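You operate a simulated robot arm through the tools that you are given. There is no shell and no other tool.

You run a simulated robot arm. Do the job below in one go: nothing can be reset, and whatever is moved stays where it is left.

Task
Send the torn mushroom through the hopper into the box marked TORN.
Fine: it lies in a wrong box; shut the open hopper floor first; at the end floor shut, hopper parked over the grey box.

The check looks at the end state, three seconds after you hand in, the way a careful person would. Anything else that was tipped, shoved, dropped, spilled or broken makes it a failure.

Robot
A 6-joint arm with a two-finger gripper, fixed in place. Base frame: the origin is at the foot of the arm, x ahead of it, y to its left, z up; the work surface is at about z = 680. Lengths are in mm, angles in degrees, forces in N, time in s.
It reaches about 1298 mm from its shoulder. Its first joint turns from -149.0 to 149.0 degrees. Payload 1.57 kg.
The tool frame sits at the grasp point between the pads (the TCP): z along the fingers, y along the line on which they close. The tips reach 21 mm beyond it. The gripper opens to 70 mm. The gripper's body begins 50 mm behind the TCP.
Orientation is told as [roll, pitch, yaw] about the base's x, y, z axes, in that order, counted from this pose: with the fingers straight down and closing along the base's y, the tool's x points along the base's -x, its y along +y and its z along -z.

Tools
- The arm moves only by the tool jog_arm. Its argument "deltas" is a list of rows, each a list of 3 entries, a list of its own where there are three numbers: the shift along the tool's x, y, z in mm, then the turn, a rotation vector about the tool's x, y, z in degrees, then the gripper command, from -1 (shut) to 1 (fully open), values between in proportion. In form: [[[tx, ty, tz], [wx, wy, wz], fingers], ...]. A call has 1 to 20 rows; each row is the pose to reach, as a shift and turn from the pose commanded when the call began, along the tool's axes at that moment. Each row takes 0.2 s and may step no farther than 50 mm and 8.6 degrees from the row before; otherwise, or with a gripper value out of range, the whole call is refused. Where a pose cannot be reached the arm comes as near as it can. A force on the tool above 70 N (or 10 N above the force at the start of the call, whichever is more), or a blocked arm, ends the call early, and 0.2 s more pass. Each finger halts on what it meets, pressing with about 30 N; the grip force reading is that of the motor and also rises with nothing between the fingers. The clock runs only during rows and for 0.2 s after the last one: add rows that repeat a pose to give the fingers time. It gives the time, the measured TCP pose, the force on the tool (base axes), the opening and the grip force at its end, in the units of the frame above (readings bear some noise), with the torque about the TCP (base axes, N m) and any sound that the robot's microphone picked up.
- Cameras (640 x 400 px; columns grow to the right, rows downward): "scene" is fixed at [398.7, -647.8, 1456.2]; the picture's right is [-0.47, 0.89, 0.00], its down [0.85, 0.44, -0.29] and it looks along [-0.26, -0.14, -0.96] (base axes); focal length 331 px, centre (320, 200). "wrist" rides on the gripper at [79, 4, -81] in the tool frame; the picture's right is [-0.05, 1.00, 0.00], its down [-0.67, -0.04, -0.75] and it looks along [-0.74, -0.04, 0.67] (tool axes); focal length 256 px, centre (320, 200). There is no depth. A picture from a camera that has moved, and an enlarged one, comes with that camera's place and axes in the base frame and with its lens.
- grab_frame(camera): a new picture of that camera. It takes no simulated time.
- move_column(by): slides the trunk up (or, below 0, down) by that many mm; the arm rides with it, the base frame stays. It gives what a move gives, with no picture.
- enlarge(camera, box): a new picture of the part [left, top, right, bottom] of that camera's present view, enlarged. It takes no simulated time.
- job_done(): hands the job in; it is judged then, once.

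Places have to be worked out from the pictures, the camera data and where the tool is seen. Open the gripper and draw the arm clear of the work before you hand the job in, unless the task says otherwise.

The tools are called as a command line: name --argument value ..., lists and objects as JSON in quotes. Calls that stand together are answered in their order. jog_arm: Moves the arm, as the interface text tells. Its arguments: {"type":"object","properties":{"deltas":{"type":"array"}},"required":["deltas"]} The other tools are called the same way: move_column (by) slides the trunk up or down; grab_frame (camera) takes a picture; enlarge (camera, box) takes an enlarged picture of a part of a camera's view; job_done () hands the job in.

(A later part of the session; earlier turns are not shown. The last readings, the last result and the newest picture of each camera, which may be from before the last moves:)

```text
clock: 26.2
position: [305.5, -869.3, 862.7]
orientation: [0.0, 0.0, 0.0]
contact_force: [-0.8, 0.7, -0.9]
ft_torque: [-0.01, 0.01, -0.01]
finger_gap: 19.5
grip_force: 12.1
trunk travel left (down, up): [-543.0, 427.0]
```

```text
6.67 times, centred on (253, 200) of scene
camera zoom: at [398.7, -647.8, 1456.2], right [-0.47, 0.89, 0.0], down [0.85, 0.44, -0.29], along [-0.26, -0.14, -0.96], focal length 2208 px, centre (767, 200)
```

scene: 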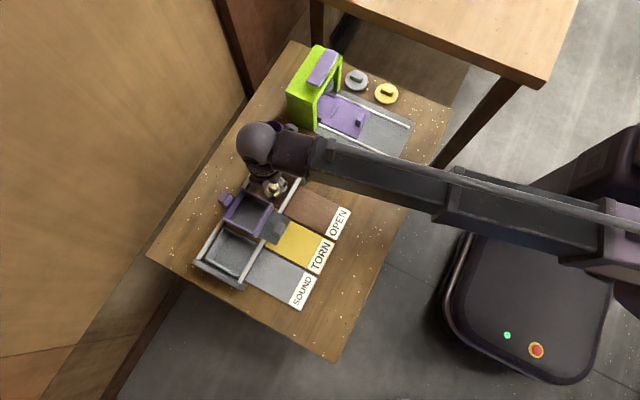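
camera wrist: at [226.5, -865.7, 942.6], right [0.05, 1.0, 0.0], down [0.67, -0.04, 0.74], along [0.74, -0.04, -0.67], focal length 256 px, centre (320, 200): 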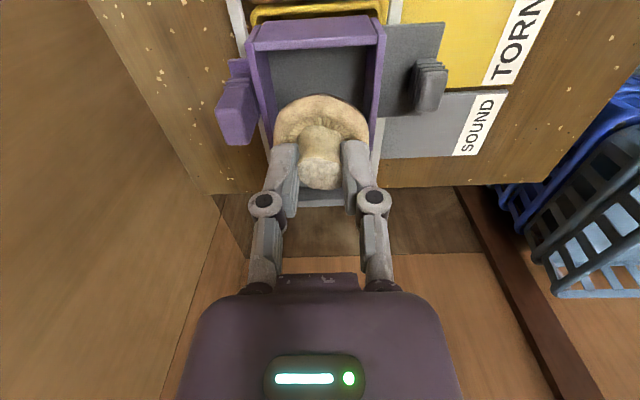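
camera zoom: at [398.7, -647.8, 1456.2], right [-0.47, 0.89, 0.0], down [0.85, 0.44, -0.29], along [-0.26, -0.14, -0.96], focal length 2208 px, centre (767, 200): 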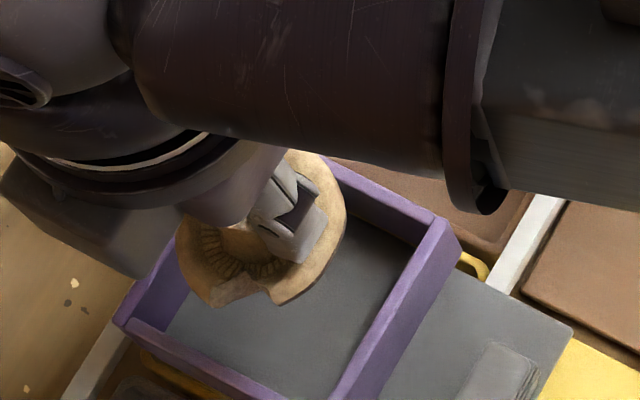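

The close view gives the hopper's inner y range as -903 to -838 (65 mm) and x about 274–339, so centre ≈ (306.6, -870.7). I shift 1–1.5 mm to centre the cap, then lower 45 mm and check.

jog_arm --deltas '[[[-1.3, -1.6, 0], [0, 0, 0], -1], [[-1.3, -1.6, 0], [0, 0, 0], -1]]'

move_column --by -30

enlarge --camera "wrist" --box '[220, 40, 420, 165]'

enlarge --camera "scene" --box '[205, 170, 301, 230]'

```text
clock: 26.8
position: [308.1, -871.0, 861.0]
orientation: [-0.1, -0.1, 0.0]
contact_force: [0.2, 0.1, -0.3]
ft_torque: [0.0, 0.01, 0.02]
finger_gap: 19.6
grip_force: 11.9
trunk travel left (down, up): [-543.0, 427.0]
```

```text
clock: 27.6
position: [307.4, -871.1, 830.7]
orientation: [0.0, 0.0, 0.0]
contact_force: [-0.2, 0.3, 0.7]
ft_torque: [0.01, 0.01, -0.01]
finger_gap: 19.6
grip_force: 12.3
trunk travel left (down, up): [-513.0, 457.0]
```

```text
3.20 times, centred on (320, 102) of wrist
camera zoom: at [228.2, -867.4, 912.7], right [0.05, 1.0, 0.0], down [0.67, -0.04, 0.74], along [0.74, -0.04, -0.67], focal length 819 px, centre (320, 512)
```

zoom: 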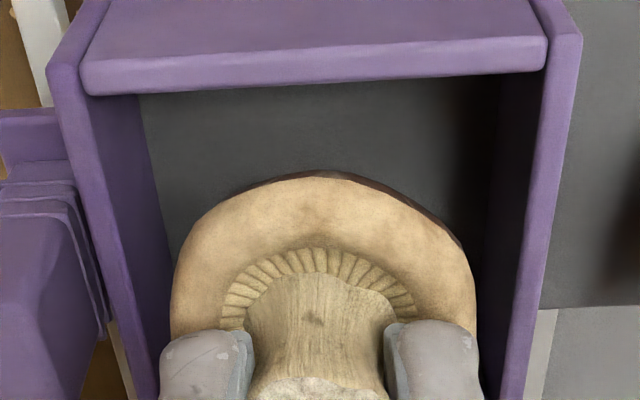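

```text
6.67 times, centred on (253, 200) of scene
camera zoom: at [398.7, -647.8, 1456.2], right [-0.47, 0.89, 0.0], down [0.85, 0.44, -0.29], along [-0.26, -0.14, -0.96], focal length 2208 px, centre (767, 200)
```

zoom: 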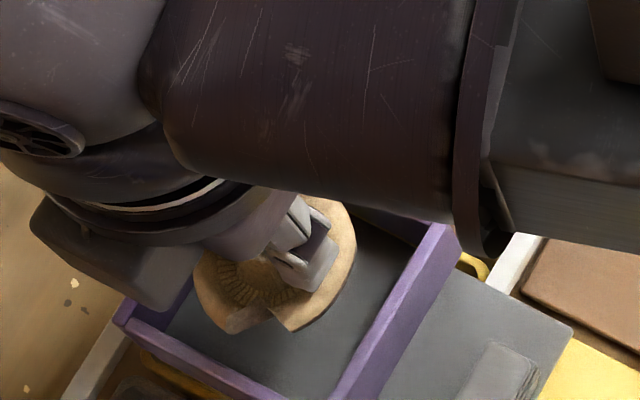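

Centred: cap at about (306.7, -870.7), matching the hopper's inner centre. I lower 22 mm more, watching the force.

move_column --by -22

enlarge --camera "wrist" --box '[220, 60, 420, 185]'

enlarge --camera "scene" --box '[205, 170, 301, 230]'

```text
clock: 28.3
position: [307.5, -870.2, 809.5]
orientation: [0.0, 0.1, 0.1]
contact_force: [-0.3, 0.8, -1.0]
ft_torque: [-0.06, 0.03, -0.01]
finger_gap: 19.3
grip_force: 12.1
trunk travel left (down, up): [-491.0, 479.0]
```

```text
3.20 times, centred on (320, 122) of wrist
camera zoom: at [228.2, -867.4, 890.6], right [0.05, 1.0, 0.0], down [0.67, -0.04, 0.74], along [0.74, -0.04, -0.67], focal length 819 px, centre (320, 448)
```

zoom: 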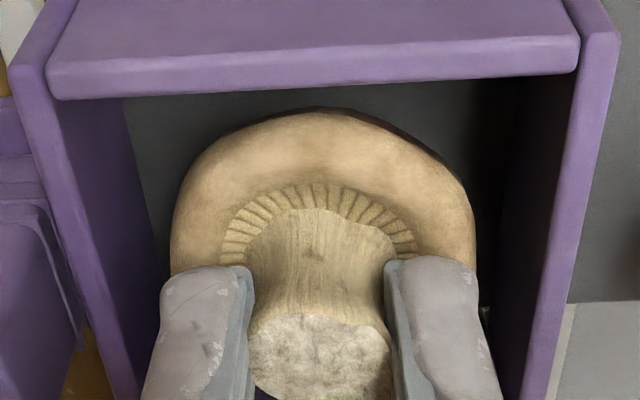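

```text
6.67 times, centred on (253, 200) of scene
camera zoom: at [398.7, -647.8, 1456.2], right [-0.47, 0.89, 0.0], down [0.85, 0.44, -0.29], along [-0.26, -0.14, -0.96], focal length 2208 px, centre (767, 200)
```

zoom: 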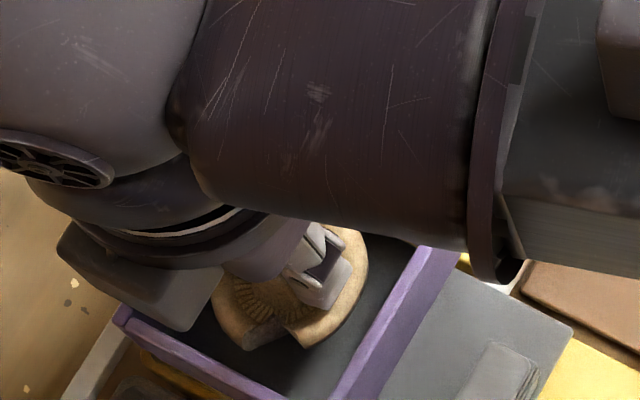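

move_column --by -8

move_column --by -2

enlarge --camera "wrist" --box '[220, 80, 420, 205]'

```text
clock: 28.8
position: [306.9, -871.1, 800.6]
orientation: [0.0, -0.1, 0.0]
contact_force: [0.2, 0.0, 0.5]
ft_torque: [-0.01, 0.02, 0.0]
finger_gap: 19.5
grip_force: 11.9
trunk travel left (down, up): [-483.0, 487.0]
```

```text
clock: 29.4
position: [307.5, -870.8, 799.7]
orientation: [0.0, 0.0, 0.0]
contact_force: [0.2, 0.1, 0.0]
ft_torque: [0.0, 0.0, -0.03]
finger_gap: 19.5
grip_force: 12.4
trunk travel left (down, up): [-481.0, 489.0]
```

```text
3.20 times, centred on (320, 142) of wrist
camera zoom: at [228.2, -867.5, 880.6], right [0.05, 1.0, 0.0], down [0.67, -0.04, 0.74], along [0.74, -0.04, -0.67], focal length 819 px, centre (320, 384)
```

zoom: 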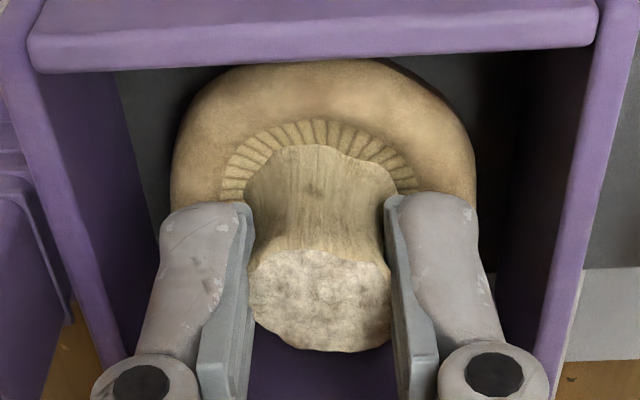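

move_column --by -2

move_column --by -1.5

```text
clock: 29.9
position: [307.4, -871.2, 797.7]
orientation: [0.0, 0.0, 0.1]
contact_force: [0.8, 0.1, -0.4]
ft_torque: [0.0, -0.01, 0.0]
finger_gap: 19.8
grip_force: 11.9
trunk travel left (down, up): [-479.0, 491.0]
```

```text
clock: 30.4
position: [307.4, -869.8, 797.4]
orientation: [-0.1, 0.0, 0.1]
contact_force: [0.8, -0.3, 4.2]
ft_torque: [-0.06, 0.0, 0.01]
finger_gap: 19.5
grip_force: 11.8
trunk travel left (down, up): [-477.0, 493.0]
```

The cap has touched the hopper floor (4 N up). I release by opening only to about 30 mm so the fingers stay clear of the hopper walls.

jog_arm --deltas '[[[0, 0, 0], [0, 0, 0], -0.4], [[0, 0, 0], [0, 0, 0], -0.3], [[0, 0, 0], [0, 0, 0], -0.15], [[0, 0, 0], [0, 0, 0], -0.1], [[0, 0, 0], [0, 0, 0], -0.1]]'

enlarge --camera "wrist" --box '[220, 80, 420, 205]'

```text
clock: 31.6
position: [307.7, -870.1, 795.0]
orientation: [0.0, 0.1, -0.1]
contact_force: [0.6, 0.5, -0.4]
ft_torque: [0.01, -0.03, -0.02]
finger_gap: 31.3
grip_force: 0.1
trunk travel left (down, up): [-477.0, 493.0]
```

```text
3.20 times, centred on (320, 142) of wrist
camera zoom: at [228.2, -867.5, 877.1], right [0.05, 1.0, 0.0], down [0.67, -0.04, 0.74], along [0.74, -0.04, -0.67], focal length 819 px, centre (320, 384)
```

zoom: 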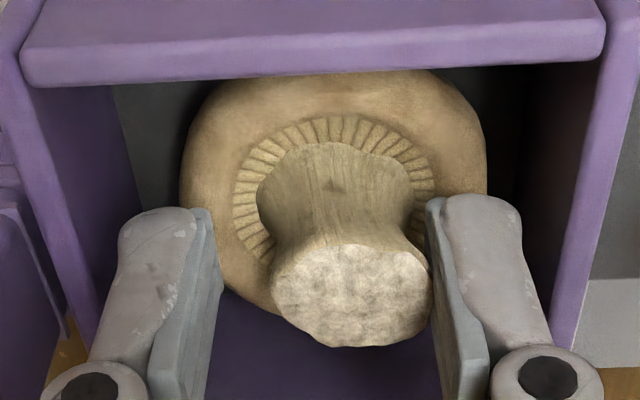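

Released and standing; the stem leans near the right finger, so I shift 2 mm towards +y before rising.

jog_arm --deltas '[[[0, 1, 0], [0, 0, 0], -0.05], [[0, 2, 0], [0, 0, 0], -0.05], [[0, 2, 0], [0, 0, 0], -0.05]]'

move_column --by 15

enlarge --camera "wrist" --box '[220, 80, 420, 205]'

```text
clock: 32.4
position: [308.1, -869.0, 796.0]
orientation: [0.0, 0.0, 0.0]
contact_force: [0.1, 0.2, 0.2]
ft_torque: [0.02, -0.02, 0.01]
finger_gap: 33.3
grip_force: 0.1
trunk travel left (down, up): [-477.0, 493.0]
```

```text
clock: 33.0
position: [307.0, -867.6, 810.1]
orientation: [0.1, 0.0, 0.0]
contact_force: [0.1, -0.5, 0.2]
ft_torque: [0.01, 0.0, -0.03]
finger_gap: 33.4
grip_force: 0.0
trunk travel left (down, up): [-492.0, 478.0]
```

```text
3.20 times, centred on (320, 142) of wrist
camera zoom: at [227.6, -865.4, 892.1], right [0.05, 1.0, 0.0], down [0.67, -0.04, 0.74], along [0.74, -0.04, -0.67], focal length 819 px, centre (320, 384)
```

zoom: 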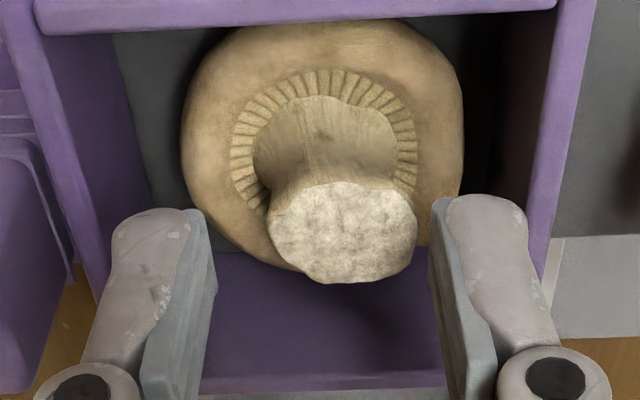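

The mushroom stands in the closed hopper. I raise clear and go back over the floor handle.

move_column --by 65

jog_arm --deltas '[[[-3, 37, 0], [0, 0, 0], 0.0], [[-5.8, 73.6, 0], [0, 0, 0], 0.0], [[-5.8, 73.6, 0], [0, 0, 0], 0.0]]'

grab_frame --camera "wrist"

enlarge --camera "wrist" --box '[256, 40, 384, 120]'

enlarge --camera "scene" --box '[205, 170, 301, 230]'

```text
clock: 34.1
position: [306.7, -868.3, 875.3]
orientation: [0.0, 0.0, 0.0]
contact_force: [-0.8, -0.5, -0.4]
ft_torque: [0.04, 0.0, -0.01]
finger_gap: 33.3
grip_force: 0.0
trunk travel left (down, up): [-557.0, 413.0]
```

```text
clock: 34.9
position: [312.5, -796.5, 875.9]
orientation: [0.0, 0.1, 0.1]
contact_force: [0.0, 0.0, -1.1]
ft_torque: [0.01, 0.04, -0.02]
finger_gap: 35.1
grip_force: 0.1
trunk travel left (down, up): [-557.0, 413.0]
```

```text
taken
camera wrist: at [233.1, -793.2, 957.2], right [0.05, 1.0, 0.0], down [0.67, -0.04, 0.74], along [0.74, -0.04, -0.67], focal length 256 px, centre (320, 200)
```

wrist: 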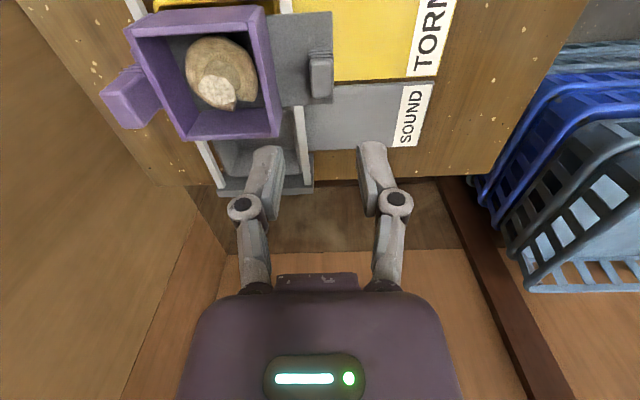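

```text
5.00 times, centred on (320, 80) of wrist
camera zoom: at [233.1, -793.2, 957.2], right [0.05, 1.0, 0.0], down [0.67, -0.04, 0.74], along [0.74, -0.04, -0.67], focal length 1280 px, centre (320, 800)
```

zoom: 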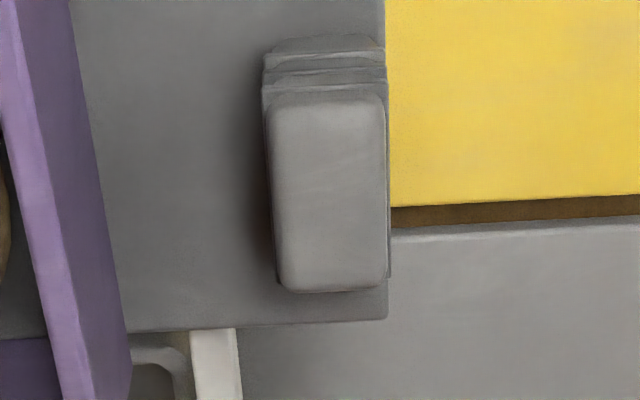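

```text
6.67 times, centred on (253, 200) of scene
camera zoom: at [398.7, -647.8, 1456.2], right [-0.47, 0.89, 0.0], down [0.85, 0.44, -0.29], along [-0.26, -0.14, -0.96], focal length 2208 px, centre (767, 200)
```

zoom: 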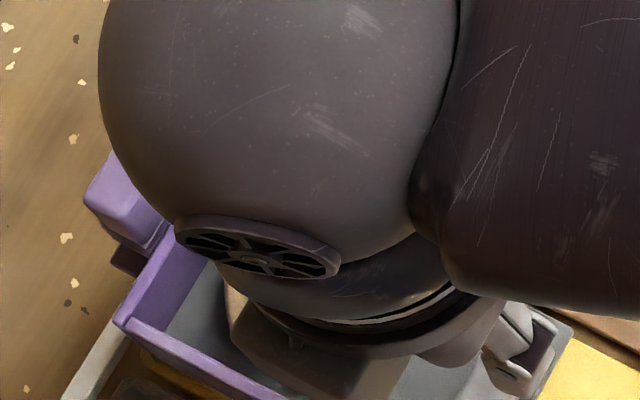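

Handle is centred at (312, -796). I nudge 1.2 mm in y and lower onto it in two stages.

jog_arm --deltas '[[[0, 1.2, 0], [0, 0, 0], 0.0], [[0, 1.2, 0], [0, 0, 0], 0.0]]'

move_column --by -88

enlarge --camera "wrist" --box '[220, 90, 420, 215]'

```text
clock: 35.5
position: [312.5, -794.6, 876.1]
orientation: [0.0, -0.1, 0.0]
contact_force: [0.6, -0.4, 0.3]
ft_torque: [0.0, 0.03, 0.01]
finger_gap: 35.0
grip_force: 0.0
trunk travel left (down, up): [-557.0, 413.0]
```

```text
clock: 36.7
position: [313.2, -794.0, 786.8]
orientation: [0.1, 0.0, 0.0]
contact_force: [0.0, 0.1, 0.7]
ft_torque: [-0.01, -0.01, 0.0]
finger_gap: 34.8
grip_force: 0.0
trunk travel left (down, up): [-469.0, 501.0]
```

```text
3.20 times, centred on (320, 152) of wrist
camera zoom: at [233.5, -791.5, 869.2], right [0.05, 1.0, 0.0], down [0.67, -0.04, 0.74], along [0.74, -0.04, -0.67], focal length 819 px, centre (320, 352)
```

zoom: 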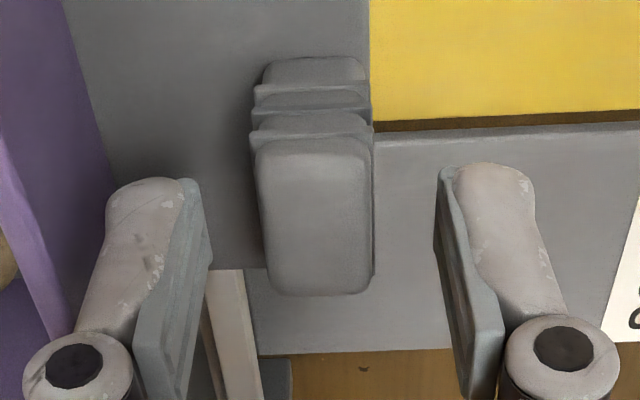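

move_column --by -12

jog_arm --deltas '[[[0, -0.7, 0], [0, 0, 0], -0.4], [[0, -0.7, 0], [0, 0, 0], -1], [[0, -0.7, 0], [0, 0, 0], -1], [[0, -0.7, 0], [0, 0, 0], -1]]'

grab_frame --camera "wrist"

```text
clock: 37.3
position: [311.6, -793.1, 774.6]
orientation: [0.0, 0.1, -0.1]
contact_force: [0.3, 0.1, 0.0]
ft_torque: [0.0, -0.01, -0.03]
finger_gap: 35.4
grip_force: 0.1
trunk travel left (down, up): [-457.0, 513.0]
```

```text
clock: 38.3
position: [312.5, -794.5, 775.8]
orientation: [-0.1, -0.1, 0.0]
contact_force: [-0.1, 2.8, -0.2]
ft_torque: [0.04, -0.1, 0.0]
finger_gap: 15.7
grip_force: 32.1
trunk travel left (down, up): [-457.0, 513.0]
```

```text
taken
camera wrist: at [233.4, -792.0, 857.3], right [0.05, 1.0, 0.0], down [0.67, -0.04, 0.74], along [0.74, -0.04, -0.67], focal length 256 px, centre (320, 200)
```

wrist: 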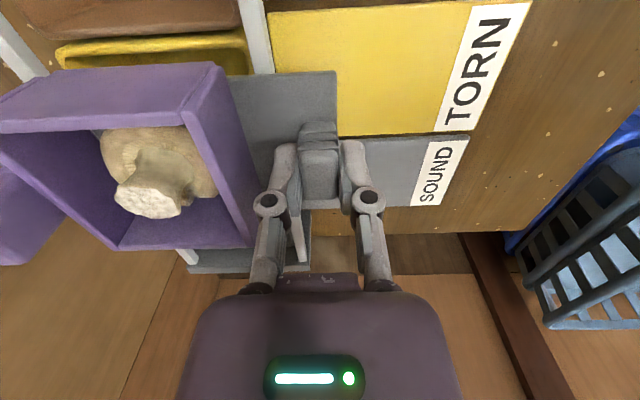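

Handle gripped again. I pull the floor open towards +y, first 36 mm.

jog_arm --deltas '[[[0, 4, 0], [0, 0, 0], -1], [[0, 8, 0], [0, 0, 0], -1], [[0, 12, 0], [0, 0, 0], -1], [[0, 16, 0], [0, 0, 0], -1], [[0, 20, 0], [0, 0, 0], -1], [[0, 24, 0], [0, 0, 0], -1], [[0, 28, 0], [0, 0, 0], -1], [[0, 32, 0], [0, 0, 0], -1], [[0, 36, 0], [0, 0, 0], -1]]'

grab_frame --camera "wrist"

enlarge --camera "scene" --box '[205, 170, 301, 230]'

```text
clock: 40.3
position: [313.3, -758.7, 775.6]
orientation: [-0.1, 0.0, 0.1]
contact_force: [-0.8, -0.7, 2.4]
ft_torque: [-0.05, 0.25, -0.03]
finger_gap: 15.8
grip_force: 32.1
trunk travel left (down, up): [-457.0, 513.0]
```

```text
taken
camera wrist: at [234.2, -755.5, 857.2], right [0.05, 1.0, 0.0], down [0.67, -0.04, 0.74], along [0.74, -0.04, -0.67], focal length 256 px, centre (320, 200)
```

wrist: 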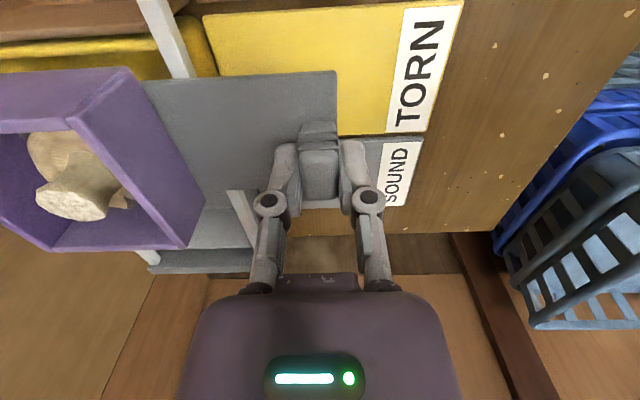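

```text
6.67 times, centred on (253, 200) of scene
camera zoom: at [398.7, -647.8, 1456.2], right [-0.47, 0.89, 0.0], down [0.85, 0.44, -0.29], along [-0.26, -0.14, -0.96], focal length 2208 px, centre (767, 200)
```

zoom: 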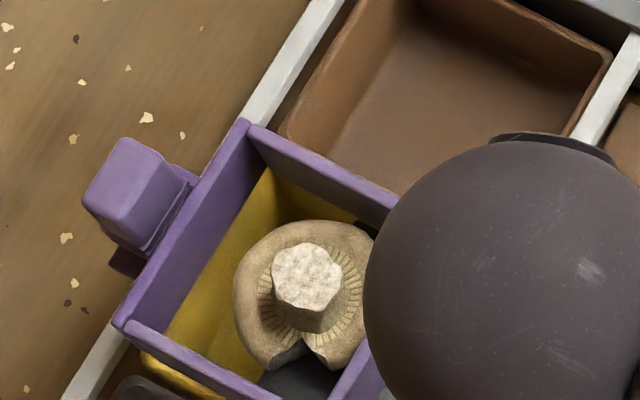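

The mushroom has been drawn against the +y wall and half the floor is open. I pull the rest of the travel in smaller steps.

jog_arm --deltas '[[[0, 4, 0], [0, 0, 0], -1], [[0, 8, 0], [0, 0, 0], -1], [[0, 12, 0], [0, 0, 0], -1], [[0, 16, 0], [0, 0, 0], -1], [[0, 20, 0], [0, 0, 0], -1], [[0, 24, 0], [0, 0, 0], -1], [[0, 28, 0], [0, 0, 0], -1], [[0, 31, 0], [0, 0, 0], -1], [[0, 33, 0], [0, 0, 0], -1], [[0, 34, 0], [0, 0, 0], -1]]'

grab_frame --camera "wrist"

enlarge --camera "scene" --box '[205, 170, 301, 230]'

```text
clock: 42.5
position: [312.8, -725.0, 775.7]
orientation: [0.1, 0.0, 0.0]
contact_force: [-0.8, 0.1, 1.9]
ft_torque: [0.0, -0.02, 0.0]
finger_gap: 15.5
grip_force: 31.7
trunk travel left (down, up): [-457.0, 513.0]
```

```text
taken
camera wrist: at [233.4, -722.1, 857.2], right [0.05, 1.0, 0.0], down [0.67, -0.04, 0.74], along [0.74, -0.04, -0.67], focal length 256 px, centre (320, 200)
```

wrist: 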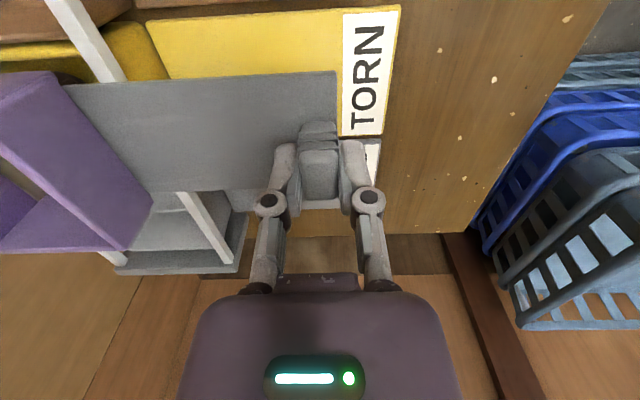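

```text
6.67 times, centred on (253, 200) of scene
camera zoom: at [398.7, -647.8, 1456.2], right [-0.47, 0.89, 0.0], down [0.85, 0.44, -0.29], along [-0.26, -0.14, -0.96], focal length 2208 px, centre (767, 200)
```

zoom: 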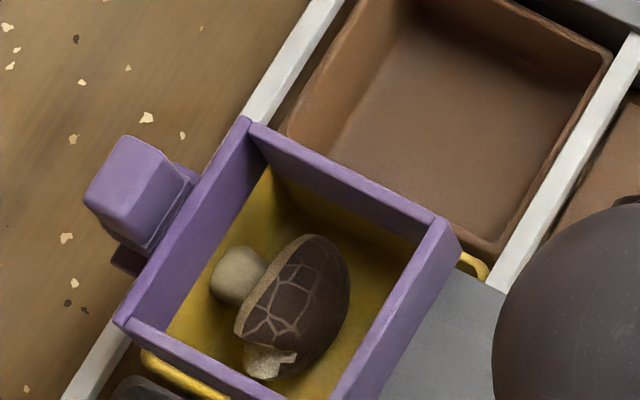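

The mushroom dropped into the yellow box and lies on its side (cap top at roughly z 730, below the plate at about 745). I begin shutting the floor slowly, checking that the plate doesn't touch it.

jog_arm --deltas '[[[0, -4, 0], [0, 0, 0], -1], [[0, -8, 0], [0, 0, 0], -1], [[0, -12, 0], [0, 0, 0], -1], [[0, -16, 0], [0, 0, 0], -1], [[0, -20, 0], [0, 0, 0], -1]]'

enlarge --camera "scene" --box '[205, 170, 301, 230]'

```text
clock: 43.7
position: [313.1, -745.1, 775.4]
orientation: [0.0, 0.0, 0.0]
contact_force: [-0.5, -0.8, 0.8]
ft_torque: [0.01, 0.09, -0.03]
finger_gap: 15.9
grip_force: 32.1
trunk travel left (down, up): [-457.0, 513.0]
```

```text
6.67 times, centred on (253, 200) of scene
camera zoom: at [398.7, -647.8, 1456.2], right [-0.47, 0.89, 0.0], down [0.85, 0.44, -0.29], along [-0.26, -0.14, -0.96], focal length 2208 px, centre (767, 200)
```

zoom: 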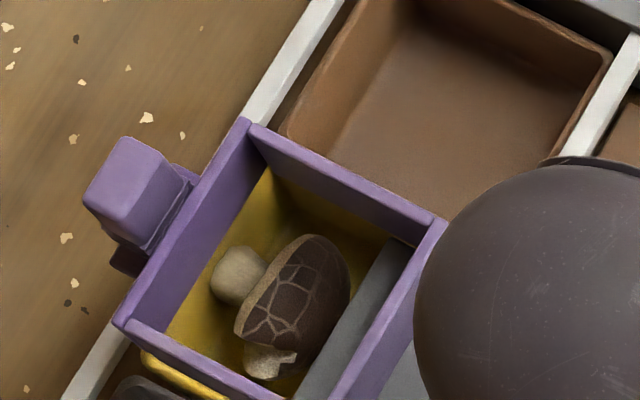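

Mushroom undisturbed and no force. I continue 20 mm.

jog_arm --deltas '[[[0, -4, 0], [0, 0, 0], -1], [[0, -8, 0], [0, 0, 0], -1], [[0, -12, 0], [0, 0, 0], -1], [[0, -16, 0], [0, 0, 0], -1], [[0, -20, 0], [0, 0, 0], -1]]'

enlarge --camera "scene" --box '[205, 170, 301, 230]'

```text
clock: 44.9
position: [312.9, -766.1, 775.6]
orientation: [0.0, 0.0, -0.1]
contact_force: [1.3, 0.3, 0.5]
ft_torque: [0.05, -0.01, 0.02]
finger_gap: 15.3
grip_force: 31.8
trunk travel left (down, up): [-457.0, 513.0]
```

```text
6.67 times, centred on (253, 200) of scene
camera zoom: at [398.7, -647.8, 1456.2], right [-0.47, 0.89, 0.0], down [0.85, 0.44, -0.29], along [-0.26, -0.14, -0.96], focal length 2208 px, centre (767, 200)
```

zoom: 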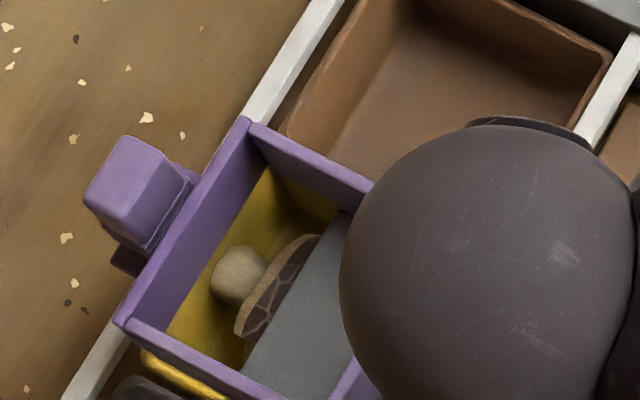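

The plate passes over the mushroom without moving it. I finish the travel to about 1 mm from the stop, then creep to it.

jog_arm --deltas '[[[0, -4, 0], [0, 0, 0], -1], [[0, -8, 0], [0, 0, 0], -1], [[0, -12, 0], [0, 0, 0], -1], [[0, -16, 0], [0, 0, 0], -1], [[0, -20, 0], [0, 0, 0], -1], [[0, -24, 0], [0, 0, 0], -1], [[0, -27, 0], [0, 0, 0], -1], [[0, -29, 0], [0, 0, 0], -1]]'

jog_arm --deltas '[[[0, -1, 0], [0, 0, 0], -1], [[0, -2, 0], [0, 0, 0], -1], [[0, -2, 0], [0, 0, 0], -1]]'

enlarge --camera "scene" --box '[205, 170, 301, 230]'

```text
clock: 46.7
position: [311.8, -793.6, 776.8]
orientation: [0.0, 0.0, -0.1]
contact_force: [-0.9, 1.0, 0.5]
ft_torque: [0.07, -0.06, 0.0]
finger_gap: 15.3
grip_force: 32.1
trunk travel left (down, up): [-457.0, 513.0]
```

```text
clock: 47.5
position: [313.1, -795.6, 775.8]
orientation: [0.1, 0.1, 0.0]
contact_force: [-0.9, 13.8, -6.9]
ft_torque: [0.28, 0.05, -0.03]
finger_gap: 15.6
grip_force: 32.4
trunk travel left (down, up): [-457.0, 513.0]
```

```text
6.67 times, centred on (253, 200) of scene
camera zoom: at [398.7, -647.8, 1456.2], right [-0.47, 0.89, 0.0], down [0.85, 0.44, -0.29], along [-0.26, -0.14, -0.96], focal length 2208 px, centre (767, 200)
```

zoom: 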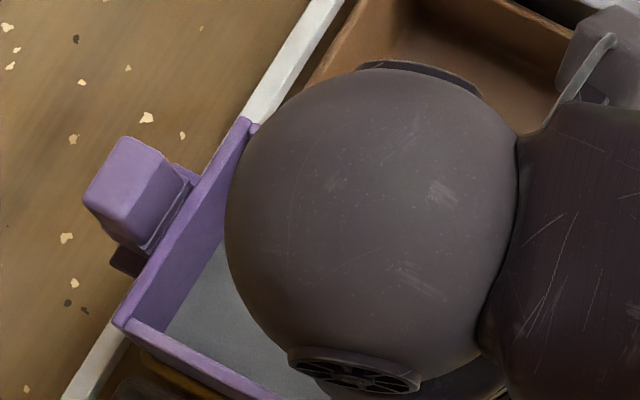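

Stop met again (14 N) – the floor is shut. I relax, release the handle and raise clear.

jog_arm --deltas '[[[0, 2, 0], [0, 0, 0], -1], [[0, 2, 0], [0, 0, 0], -0.3], [[0, 2, 0], [0, 0, 0], 0.0], [[0, 2, 0], [0, 0, 0], 0.0]]'

move_column --by 110

grab_frame --camera "wrist"

```text
clock: 48.5
position: [312.2, -793.1, 775.9]
orientation: [0.0, -0.1, 0.0]
contact_force: [0.2, 0.3, -0.3]
ft_torque: [0.0, 0.0, 0.0]
finger_gap: 35.2
grip_force: 0.0
trunk travel left (down, up): [-457.0, 513.0]
```

```text
clock: 49.9
position: [313.1, -794.4, 886.5]
orientation: [0.0, 0.0, -0.1]
contact_force: [-0.3, -0.8, 0.0]
ft_torque: [-0.01, 0.0, -0.03]
finger_gap: 35.1
grip_force: 0.0
trunk travel left (down, up): [-567.0, 403.0]
```

```text
taken
camera wrist: at [233.0, -790.9, 967.1], right [0.05, 1.0, 0.0], down [0.67, -0.04, 0.74], along [0.74, -0.04, -0.67], focal length 256 px, centre (320, 200)
```

wrist: 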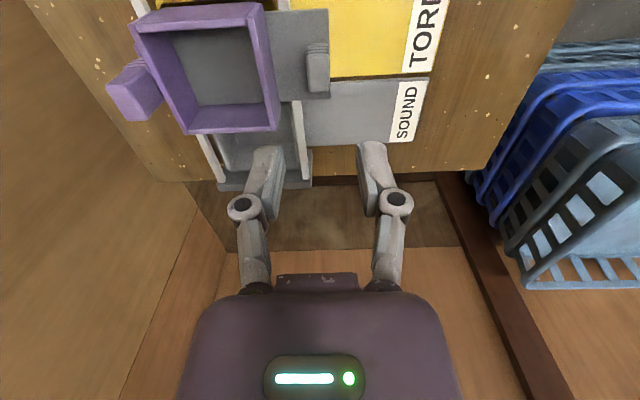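

The floor is shut and the hopper empty. I enlarge the hopper, its handle and the grey box to plan the slide.

enlarge --camera "wrist" --box '[96, 0, 336, 150]'

enlarge --camera "wrist" --box '[180, 90, 340, 190]'

enlarge --camera "scene" --box '[185, 170, 313, 250]'

```text
2.67 times, centred on (216, 75) of wrist
camera zoom: at [233.0, -790.9, 967.1], right [0.05, 1.0, 0.0], down [0.67, -0.04, 0.74], along [0.74, -0.04, -0.67], focal length 683 px, centre (597, 533)
```

zoom: 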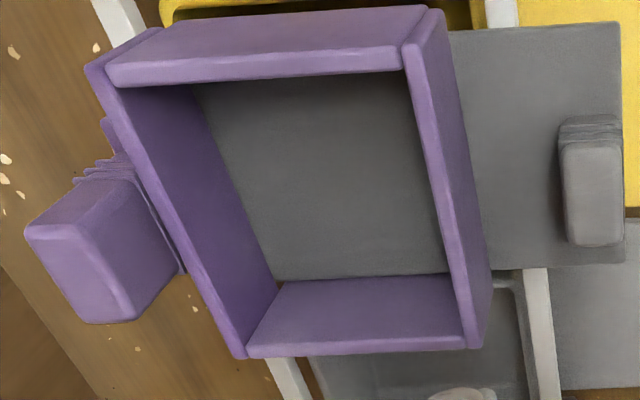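

```text
4.00 times, centred on (260, 140) of wrist
camera zoom: at [233.0, -790.9, 967.1], right [0.05, 1.0, 0.0], down [0.67, -0.04, 0.74], along [0.74, -0.04, -0.67], focal length 1024 px, centre (560, 440)
```

zoom: 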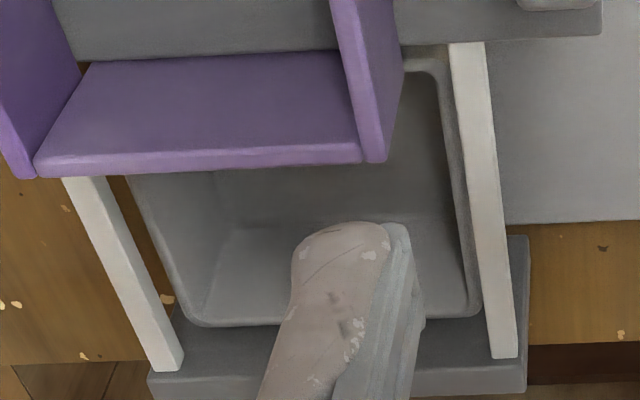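

```text
5.00 times, centred on (249, 210) of scene
camera zoom: at [398.7, -647.8, 1456.2], right [-0.47, 0.89, 0.0], down [0.85, 0.44, -0.29], along [-0.26, -0.14, -0.96], focal length 1656 px, centre (675, 150)
```

zoom: 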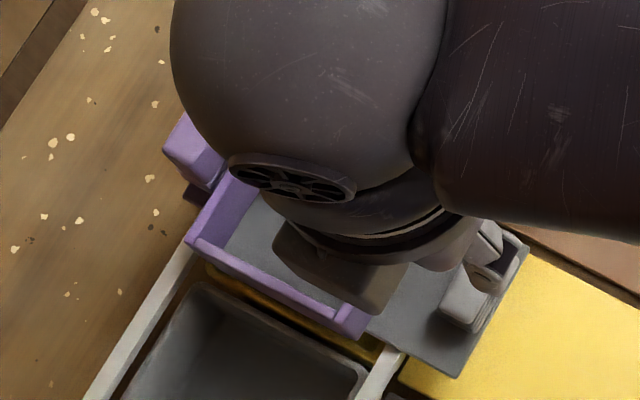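

Measurements: hopper centre x≈308, end plates' inner faces at x≈175 and 444, grey box centre ≈ 398, so the hopper must go about +90 mm in x. I'll push it by the middle of its -x face with closed fingers, so there's no twist on the rails; first I go over the brown box with the gripper closed.

jog_arm --deltas '[[[22, -25, 0], [0, 0, 0], -0.3], [[45, -51, 0], [0, 0, 0], -0.7], [[67.5, -76, 0], [0, 0, 0], -1], [[67.5, -76, 0], [0, 0, 0], -1], [[67.5, -76, 0], [0, 0, 0], -1]]'

grab_frame --camera "wrist"

enlarge --camera "scene" --box '[195, 180, 323, 260]'

```text
clock: 51.1
position: [243.2, -867.6, 886.6]
orientation: [0.1, -0.1, -0.1]
contact_force: [-0.9, 0.1, -0.6]
ft_torque: [0.03, 0.0, 0.0]
finger_gap: 0.0
grip_force: 29.2
trunk travel left (down, up): [-567.0, 403.0]
```

```text
taken
camera wrist: at [164.0, -866.2, 967.2], right [0.05, 1.0, 0.0], down [0.67, -0.04, 0.74], along [0.74, -0.04, -0.67], focal length 256 px, centre (320, 200)
```

wrist: 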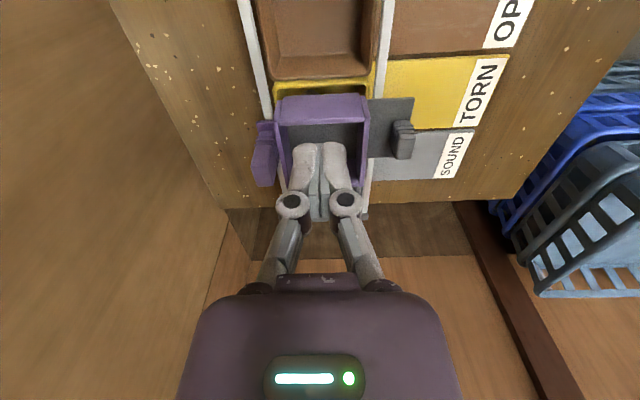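

```text
5.00 times, centred on (259, 220) of scene
camera zoom: at [398.7, -647.8, 1456.2], right [-0.47, 0.89, 0.0], down [0.85, 0.44, -0.29], along [-0.26, -0.14, -0.96], focal length 1656 px, centre (625, 100)
```

zoom: 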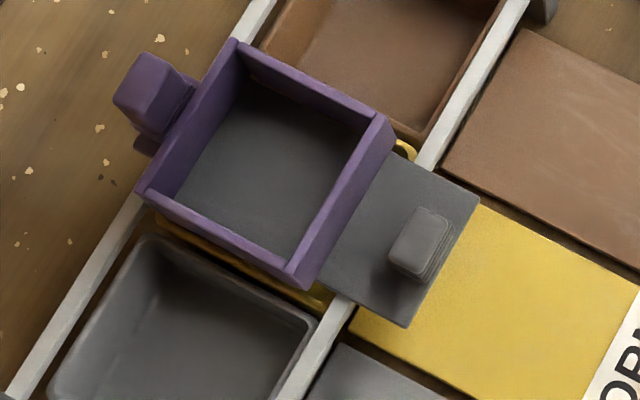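

Floor shut, hopper empty. I lower the closed fingers behind the hopper's -x face to tips at about z 763 (above the box rims at about 729).

move_column --by -102

grab_frame --camera "wrist"

enlarge --camera "scene" --box '[195, 160, 323, 240]'

```text
clock: 52.5
position: [243.6, -869.6, 783.9]
orientation: [0.0, 0.0, -0.1]
contact_force: [0.0, 0.4, 0.2]
ft_torque: [0.0, 0.0, -0.01]
finger_gap: 0.0
grip_force: 28.6
trunk travel left (down, up): [-465.0, 505.0]
```

```text
taken
camera wrist: at [164.1, -866.1, 865.2], right [0.05, 1.0, 0.0], down [0.67, -0.04, 0.74], along [0.74, -0.04, -0.67], focal length 256 px, centre (320, 200)
```

wrist: 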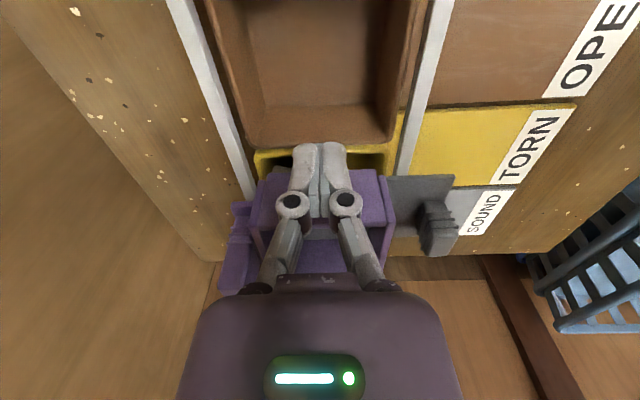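

```text
5.00 times, centred on (259, 200) of scene
camera zoom: at [398.7, -647.8, 1456.2], right [-0.47, 0.89, 0.0], down [0.85, 0.44, -0.29], along [-0.26, -0.14, -0.96], focal length 1656 px, centre (625, 200)
```

zoom: 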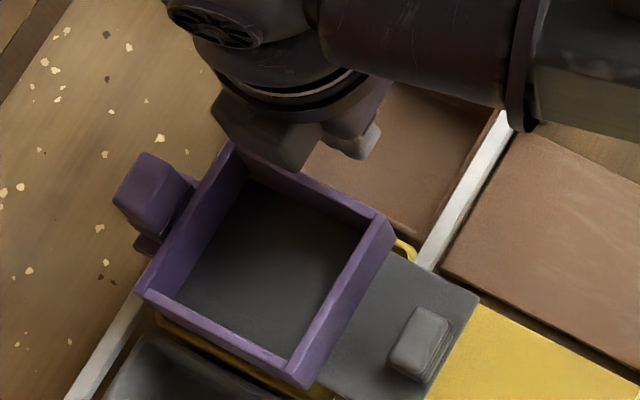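

Fingers are behind the hopper with about 19 mm of gap. I advance in +x to find contact gently.

jog_arm --deltas '[[[-5, 0, 0], [0, 0, 0], -1], [[-10, 0, 0], [0, 0, 0], -1], [[-14, 0, 0], [0, 0, 0], -1], [[-17, 0, 0], [0, 0, 0], -1], [[-19, 0, 0], [0, 0, 0], -1], [[-21, 0, 0], [0, 0, 0], -1]]'

enlarge --camera "scene" --box '[195, 180, 323, 260]'

enlarge --camera "wrist" --box '[200, 120, 440, 270]'

```text
clock: 53.9
position: [265.1, -869.3, 784.2]
orientation: [0.0, 0.0, -0.1]
contact_force: [-2.5, 0.2, -0.1]
ft_torque: [0.02, 0.05, 0.04]
finger_gap: 5.8
grip_force: 28.7
trunk travel left (down, up): [-465.0, 505.0]
```

```text
5.00 times, centred on (259, 220) of scene
camera zoom: at [398.7, -647.8, 1456.2], right [-0.47, 0.89, 0.0], down [0.85, 0.44, -0.29], along [-0.26, -0.14, -0.96], focal length 1656 px, centre (625, 100)
```

zoom: 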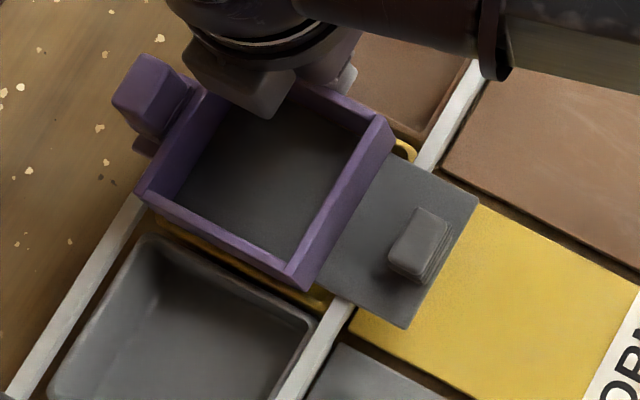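

```text
2.67 times, centred on (320, 195) of wrist
camera zoom: at [184.9, -865.9, 865.2], right [0.05, 1.0, 0.0], down [0.67, -0.04, 0.74], along [0.74, -0.04, -0.67], focal length 683 px, centre (320, 213)
```

zoom: 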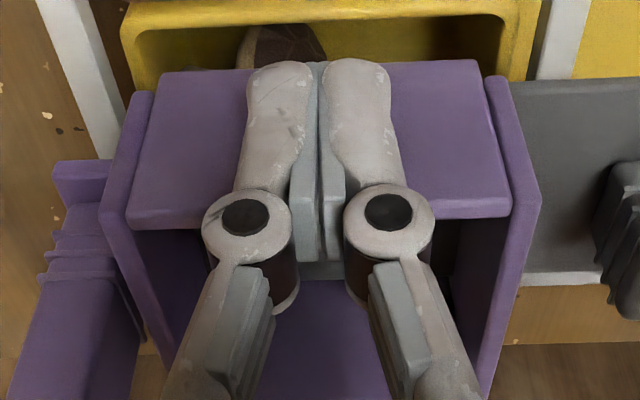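

Light contact (2.5 N), but the finger gap reads 5.8 mm although commanded shut; I hold a moment to re-read before pushing.

jog_arm --deltas '[[[0, 0, 0], [0, 0, 0], -1], [[0, 0, 0], [0, 0, 0], -1]]'

enlarge --camera "wrist" --box '[260, 120, 380, 195]'

```text
clock: 54.5
position: [263.1, -868.5, 783.6]
orientation: [0.0, 0.0, 0.0]
contact_force: [-0.9, 0.6, 0.3]
ft_torque: [0.03, 0.0, 0.01]
finger_gap: 6.0
grip_force: 28.6
trunk travel left (down, up): [-465.0, 505.0]
```

```text
5.33 times, centred on (320, 158) of wrist
camera zoom: at [185.4, -865.9, 865.1], right [0.05, 1.0, 0.0], down [0.67, -0.04, 0.75], along [0.74, -0.04, -0.67], focal length 1365 px, centre (320, 427)
```

zoom: 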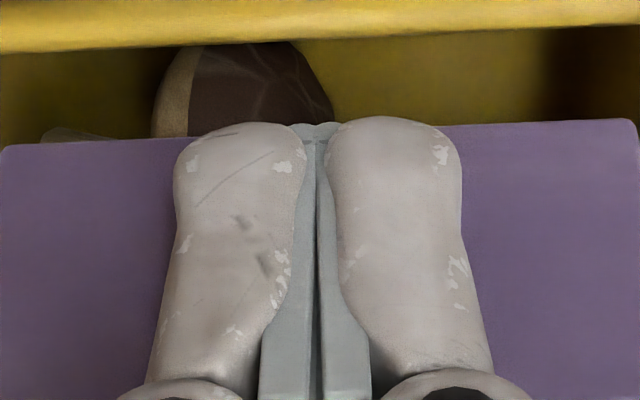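

Contact established at TCP x≈264; the fingers splayed a few mm but hold. I push on 8 mm and check how the hopper follows.

jog_arm --deltas '[[[-2, 0, 0], [0, 0, 0], -1], [[-4, 0, 0], [0, 0, 0], -1], [[-6, 0, 0], [0, 0, 0], -1], [[-8, 0, 0], [0, 0, 0], -1]]'

enlarge --camera "scene" --box '[195, 180, 323, 260]'

enlarge --camera "wrist" --box '[200, 120, 440, 270]'

```text
clock: 55.5
position: [272.6, -868.4, 783.0]
orientation: [0.0, 0.0, 0.0]
contact_force: [0.2, -0.3, 0.1]
ft_torque: [0.02, -0.01, 0.01]
finger_gap: 6.0
grip_force: 28.6
trunk travel left (down, up): [-465.0, 505.0]
```

```text
5.00 times, centred on (259, 220) of scene
camera zoom: at [398.7, -647.8, 1456.2], right [-0.47, 0.89, 0.0], down [0.85, 0.44, -0.29], along [-0.26, -0.14, -0.96], focal length 1656 px, centre (625, 100)
```

zoom: 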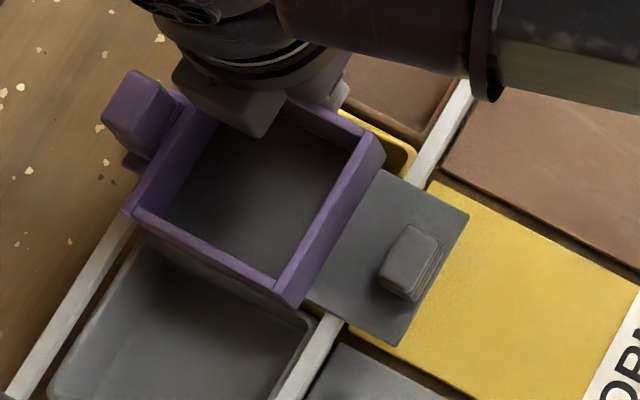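

```text
2.67 times, centred on (320, 195) of wrist
camera zoom: at [193.2, -865.1, 865.1], right [0.05, 1.0, 0.0], down [0.67, -0.04, 0.75], along [0.74, -0.04, -0.67], focal length 683 px, centre (320, 213)
```

zoom: 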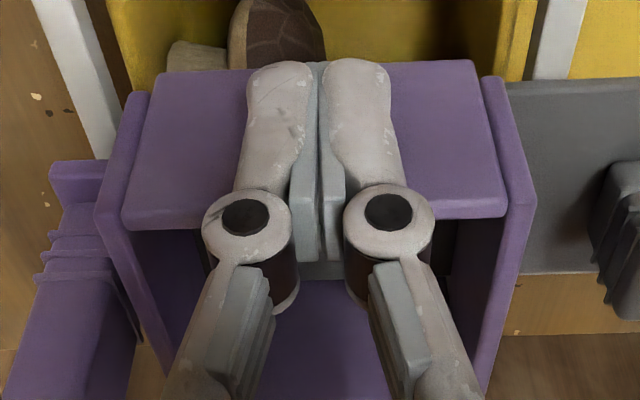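

The hopper slides along straight with almost no force. I continue 40 mm.

jog_arm --deltas '[[[-4, 0, 0], [0, 0, 0], -1], [[-8, 0, 0], [0, 0, 0], -1], [[-12, 0, 0], [0, 0, 0], -1], [[-16, 0, 0], [0, 0, 0], -1], [[-20, 0, 0], [0, 0, 0], -1], [[-24, 0, 0], [0, 0, 0], -1], [[-28, 0, 0], [0, 0, 0], -1], [[-32, 0, 0], [0, 0, 0], -1], [[-36, 0, 0], [0, 0, 0], -1], [[-40, 0, 0], [0, 0, 0], -1]]'

enlarge --camera "scene" --box '[195, 180, 323, 260]'

enlarge --camera "wrist" --box '[200, 70, 440, 220]'

```text
clock: 57.7
position: [312.6, -868.8, 784.0]
orientation: [0.0, -0.1, 0.0]
contact_force: [-0.6, -0.1, 0.1]
ft_torque: [-0.01, 0.0, 0.0]
finger_gap: 0.2
grip_force: 28.4
trunk travel left (down, up): [-465.0, 505.0]
```

```text
5.00 times, centred on (259, 220) of scene
camera zoom: at [398.7, -647.8, 1456.2], right [-0.47, 0.89, 0.0], down [0.85, 0.44, -0.29], along [-0.26, -0.14, -0.96], focal length 1656 px, centre (625, 100)
```

zoom: 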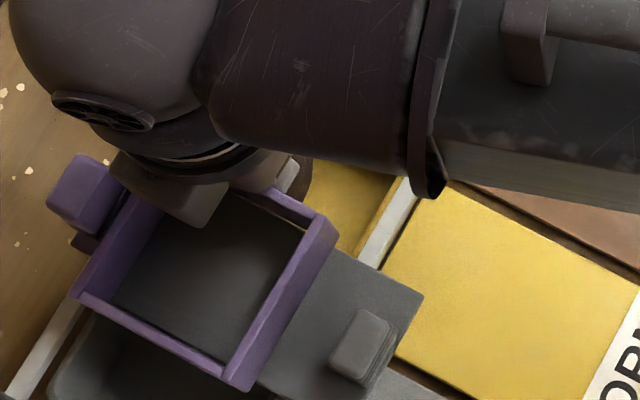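

```text
2.67 times, centred on (320, 145) of wrist
camera zoom: at [233.4, -866.2, 865.1], right [0.05, 1.0, 0.0], down [0.67, -0.04, 0.75], along [0.74, -0.04, -0.67], focal length 683 px, centre (320, 347)
```

zoom: 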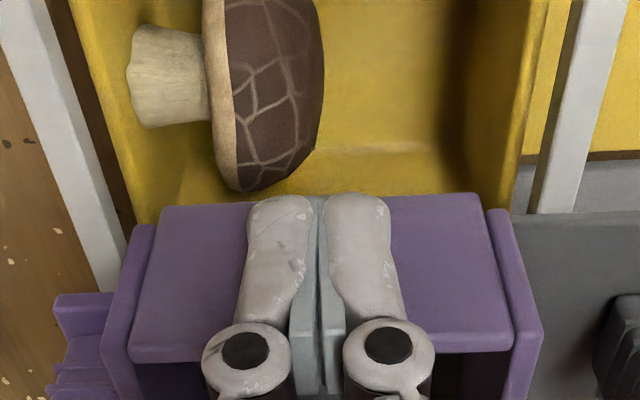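

Going well; the mushroom lies safely in the yellow box. I push another 34 mm, then measure against the grey box.

jog_arm --deltas '[[[-4, 0, 0], [0, 0, 0], -1], [[-8, 0, 0], [0, 0, 0], -1], [[-12, 0, 0], [0, 0, 0], -1], [[-16, 0, 0], [0, 0, 0], -1], [[-20, 0, 0], [0, 0, 0], -1], [[-24, 0, 0], [0, 0, 0], -1], [[-28, 0, 0], [0, 0, 0], -1], [[-31, 0, 0], [0, 0, 0], -1], [[-34, 0, 0], [0, 0, 0], -1]]'

enlarge --camera "scene" --box '[185, 190, 313, 270]'

grab_frame --camera "wrist"

```text
clock: 59.7
position: [347.7, -869.8, 784.6]
orientation: [0.1, 0.0, 0.1]
contact_force: [-0.8, 0.4, 0.7]
ft_torque: [0.01, 0.01, 0.03]
finger_gap: 0.2
grip_force: 28.7
trunk travel left (down, up): [-465.0, 505.0]
```

```text
5.00 times, centred on (249, 230) of scene
camera zoom: at [398.7, -647.8, 1456.2], right [-0.47, 0.89, 0.0], down [0.85, 0.44, -0.29], along [-0.26, -0.14, -0.96], focal length 1656 px, centre (675, 50)
```

zoom: 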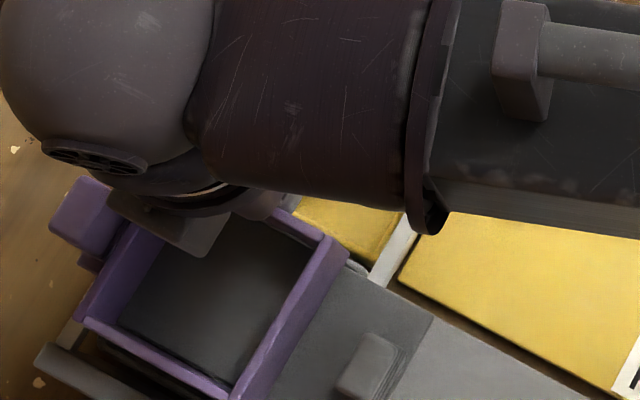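

```text
taken
camera wrist: at [267.4, -866.4, 865.2], right [0.05, 1.0, 0.0], down [0.67, -0.04, 0.75], along [0.74, -0.04, -0.67], focal length 256 px, centre (320, 200)
```

wrist: 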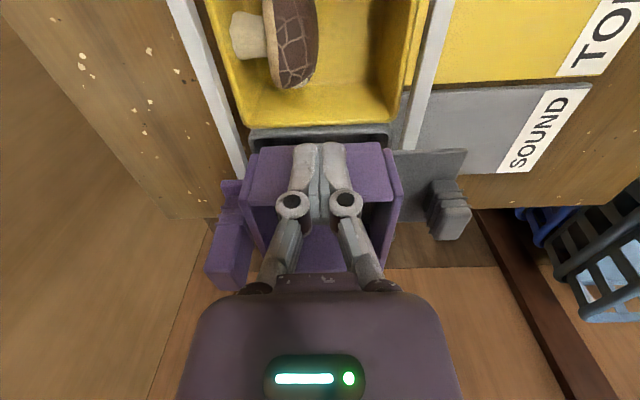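

I take the same enlarged view as at the first contact, to compare the hopper/grey-box relation with the original hopper/yellow-box relation.

enlarge --camera "wrist" --box '[200, 120, 440, 270]'

enlarge --camera "scene" --box '[175, 210, 303, 290]'

```text
2.67 times, centred on (320, 195) of wrist
camera zoom: at [267.4, -866.4, 865.2], right [0.05, 1.0, 0.0], down [0.67, -0.04, 0.75], along [0.74, -0.04, -0.67], focal length 683 px, centre (320, 213)
```

zoom: 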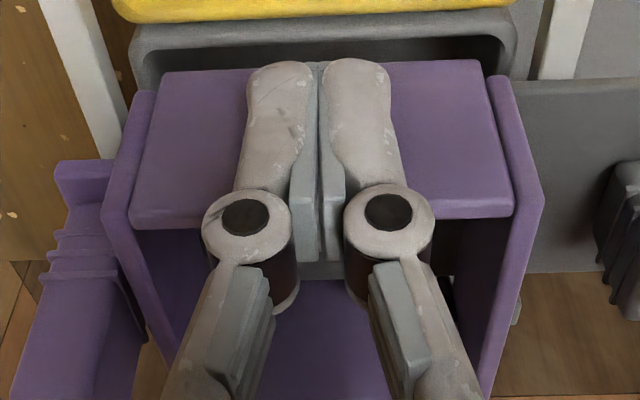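

```text
5.00 times, centred on (239, 250) of scene
camera zoom: at [398.7, -647.8, 1456.2], right [-0.47, 0.89, 0.0], down [0.85, 0.44, -0.29], along [-0.26, -0.14, -0.96], focal length 1656 px, centre (725, -50)
```

zoom: 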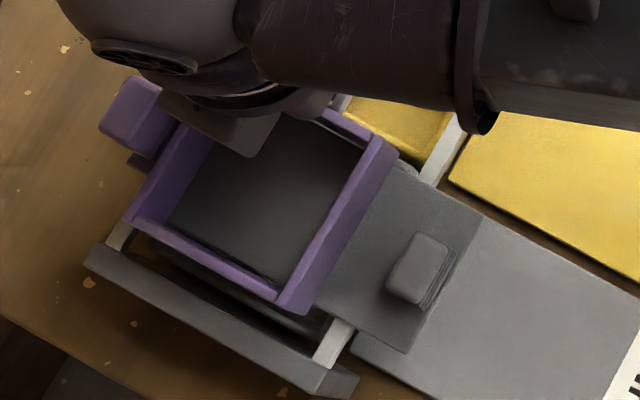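

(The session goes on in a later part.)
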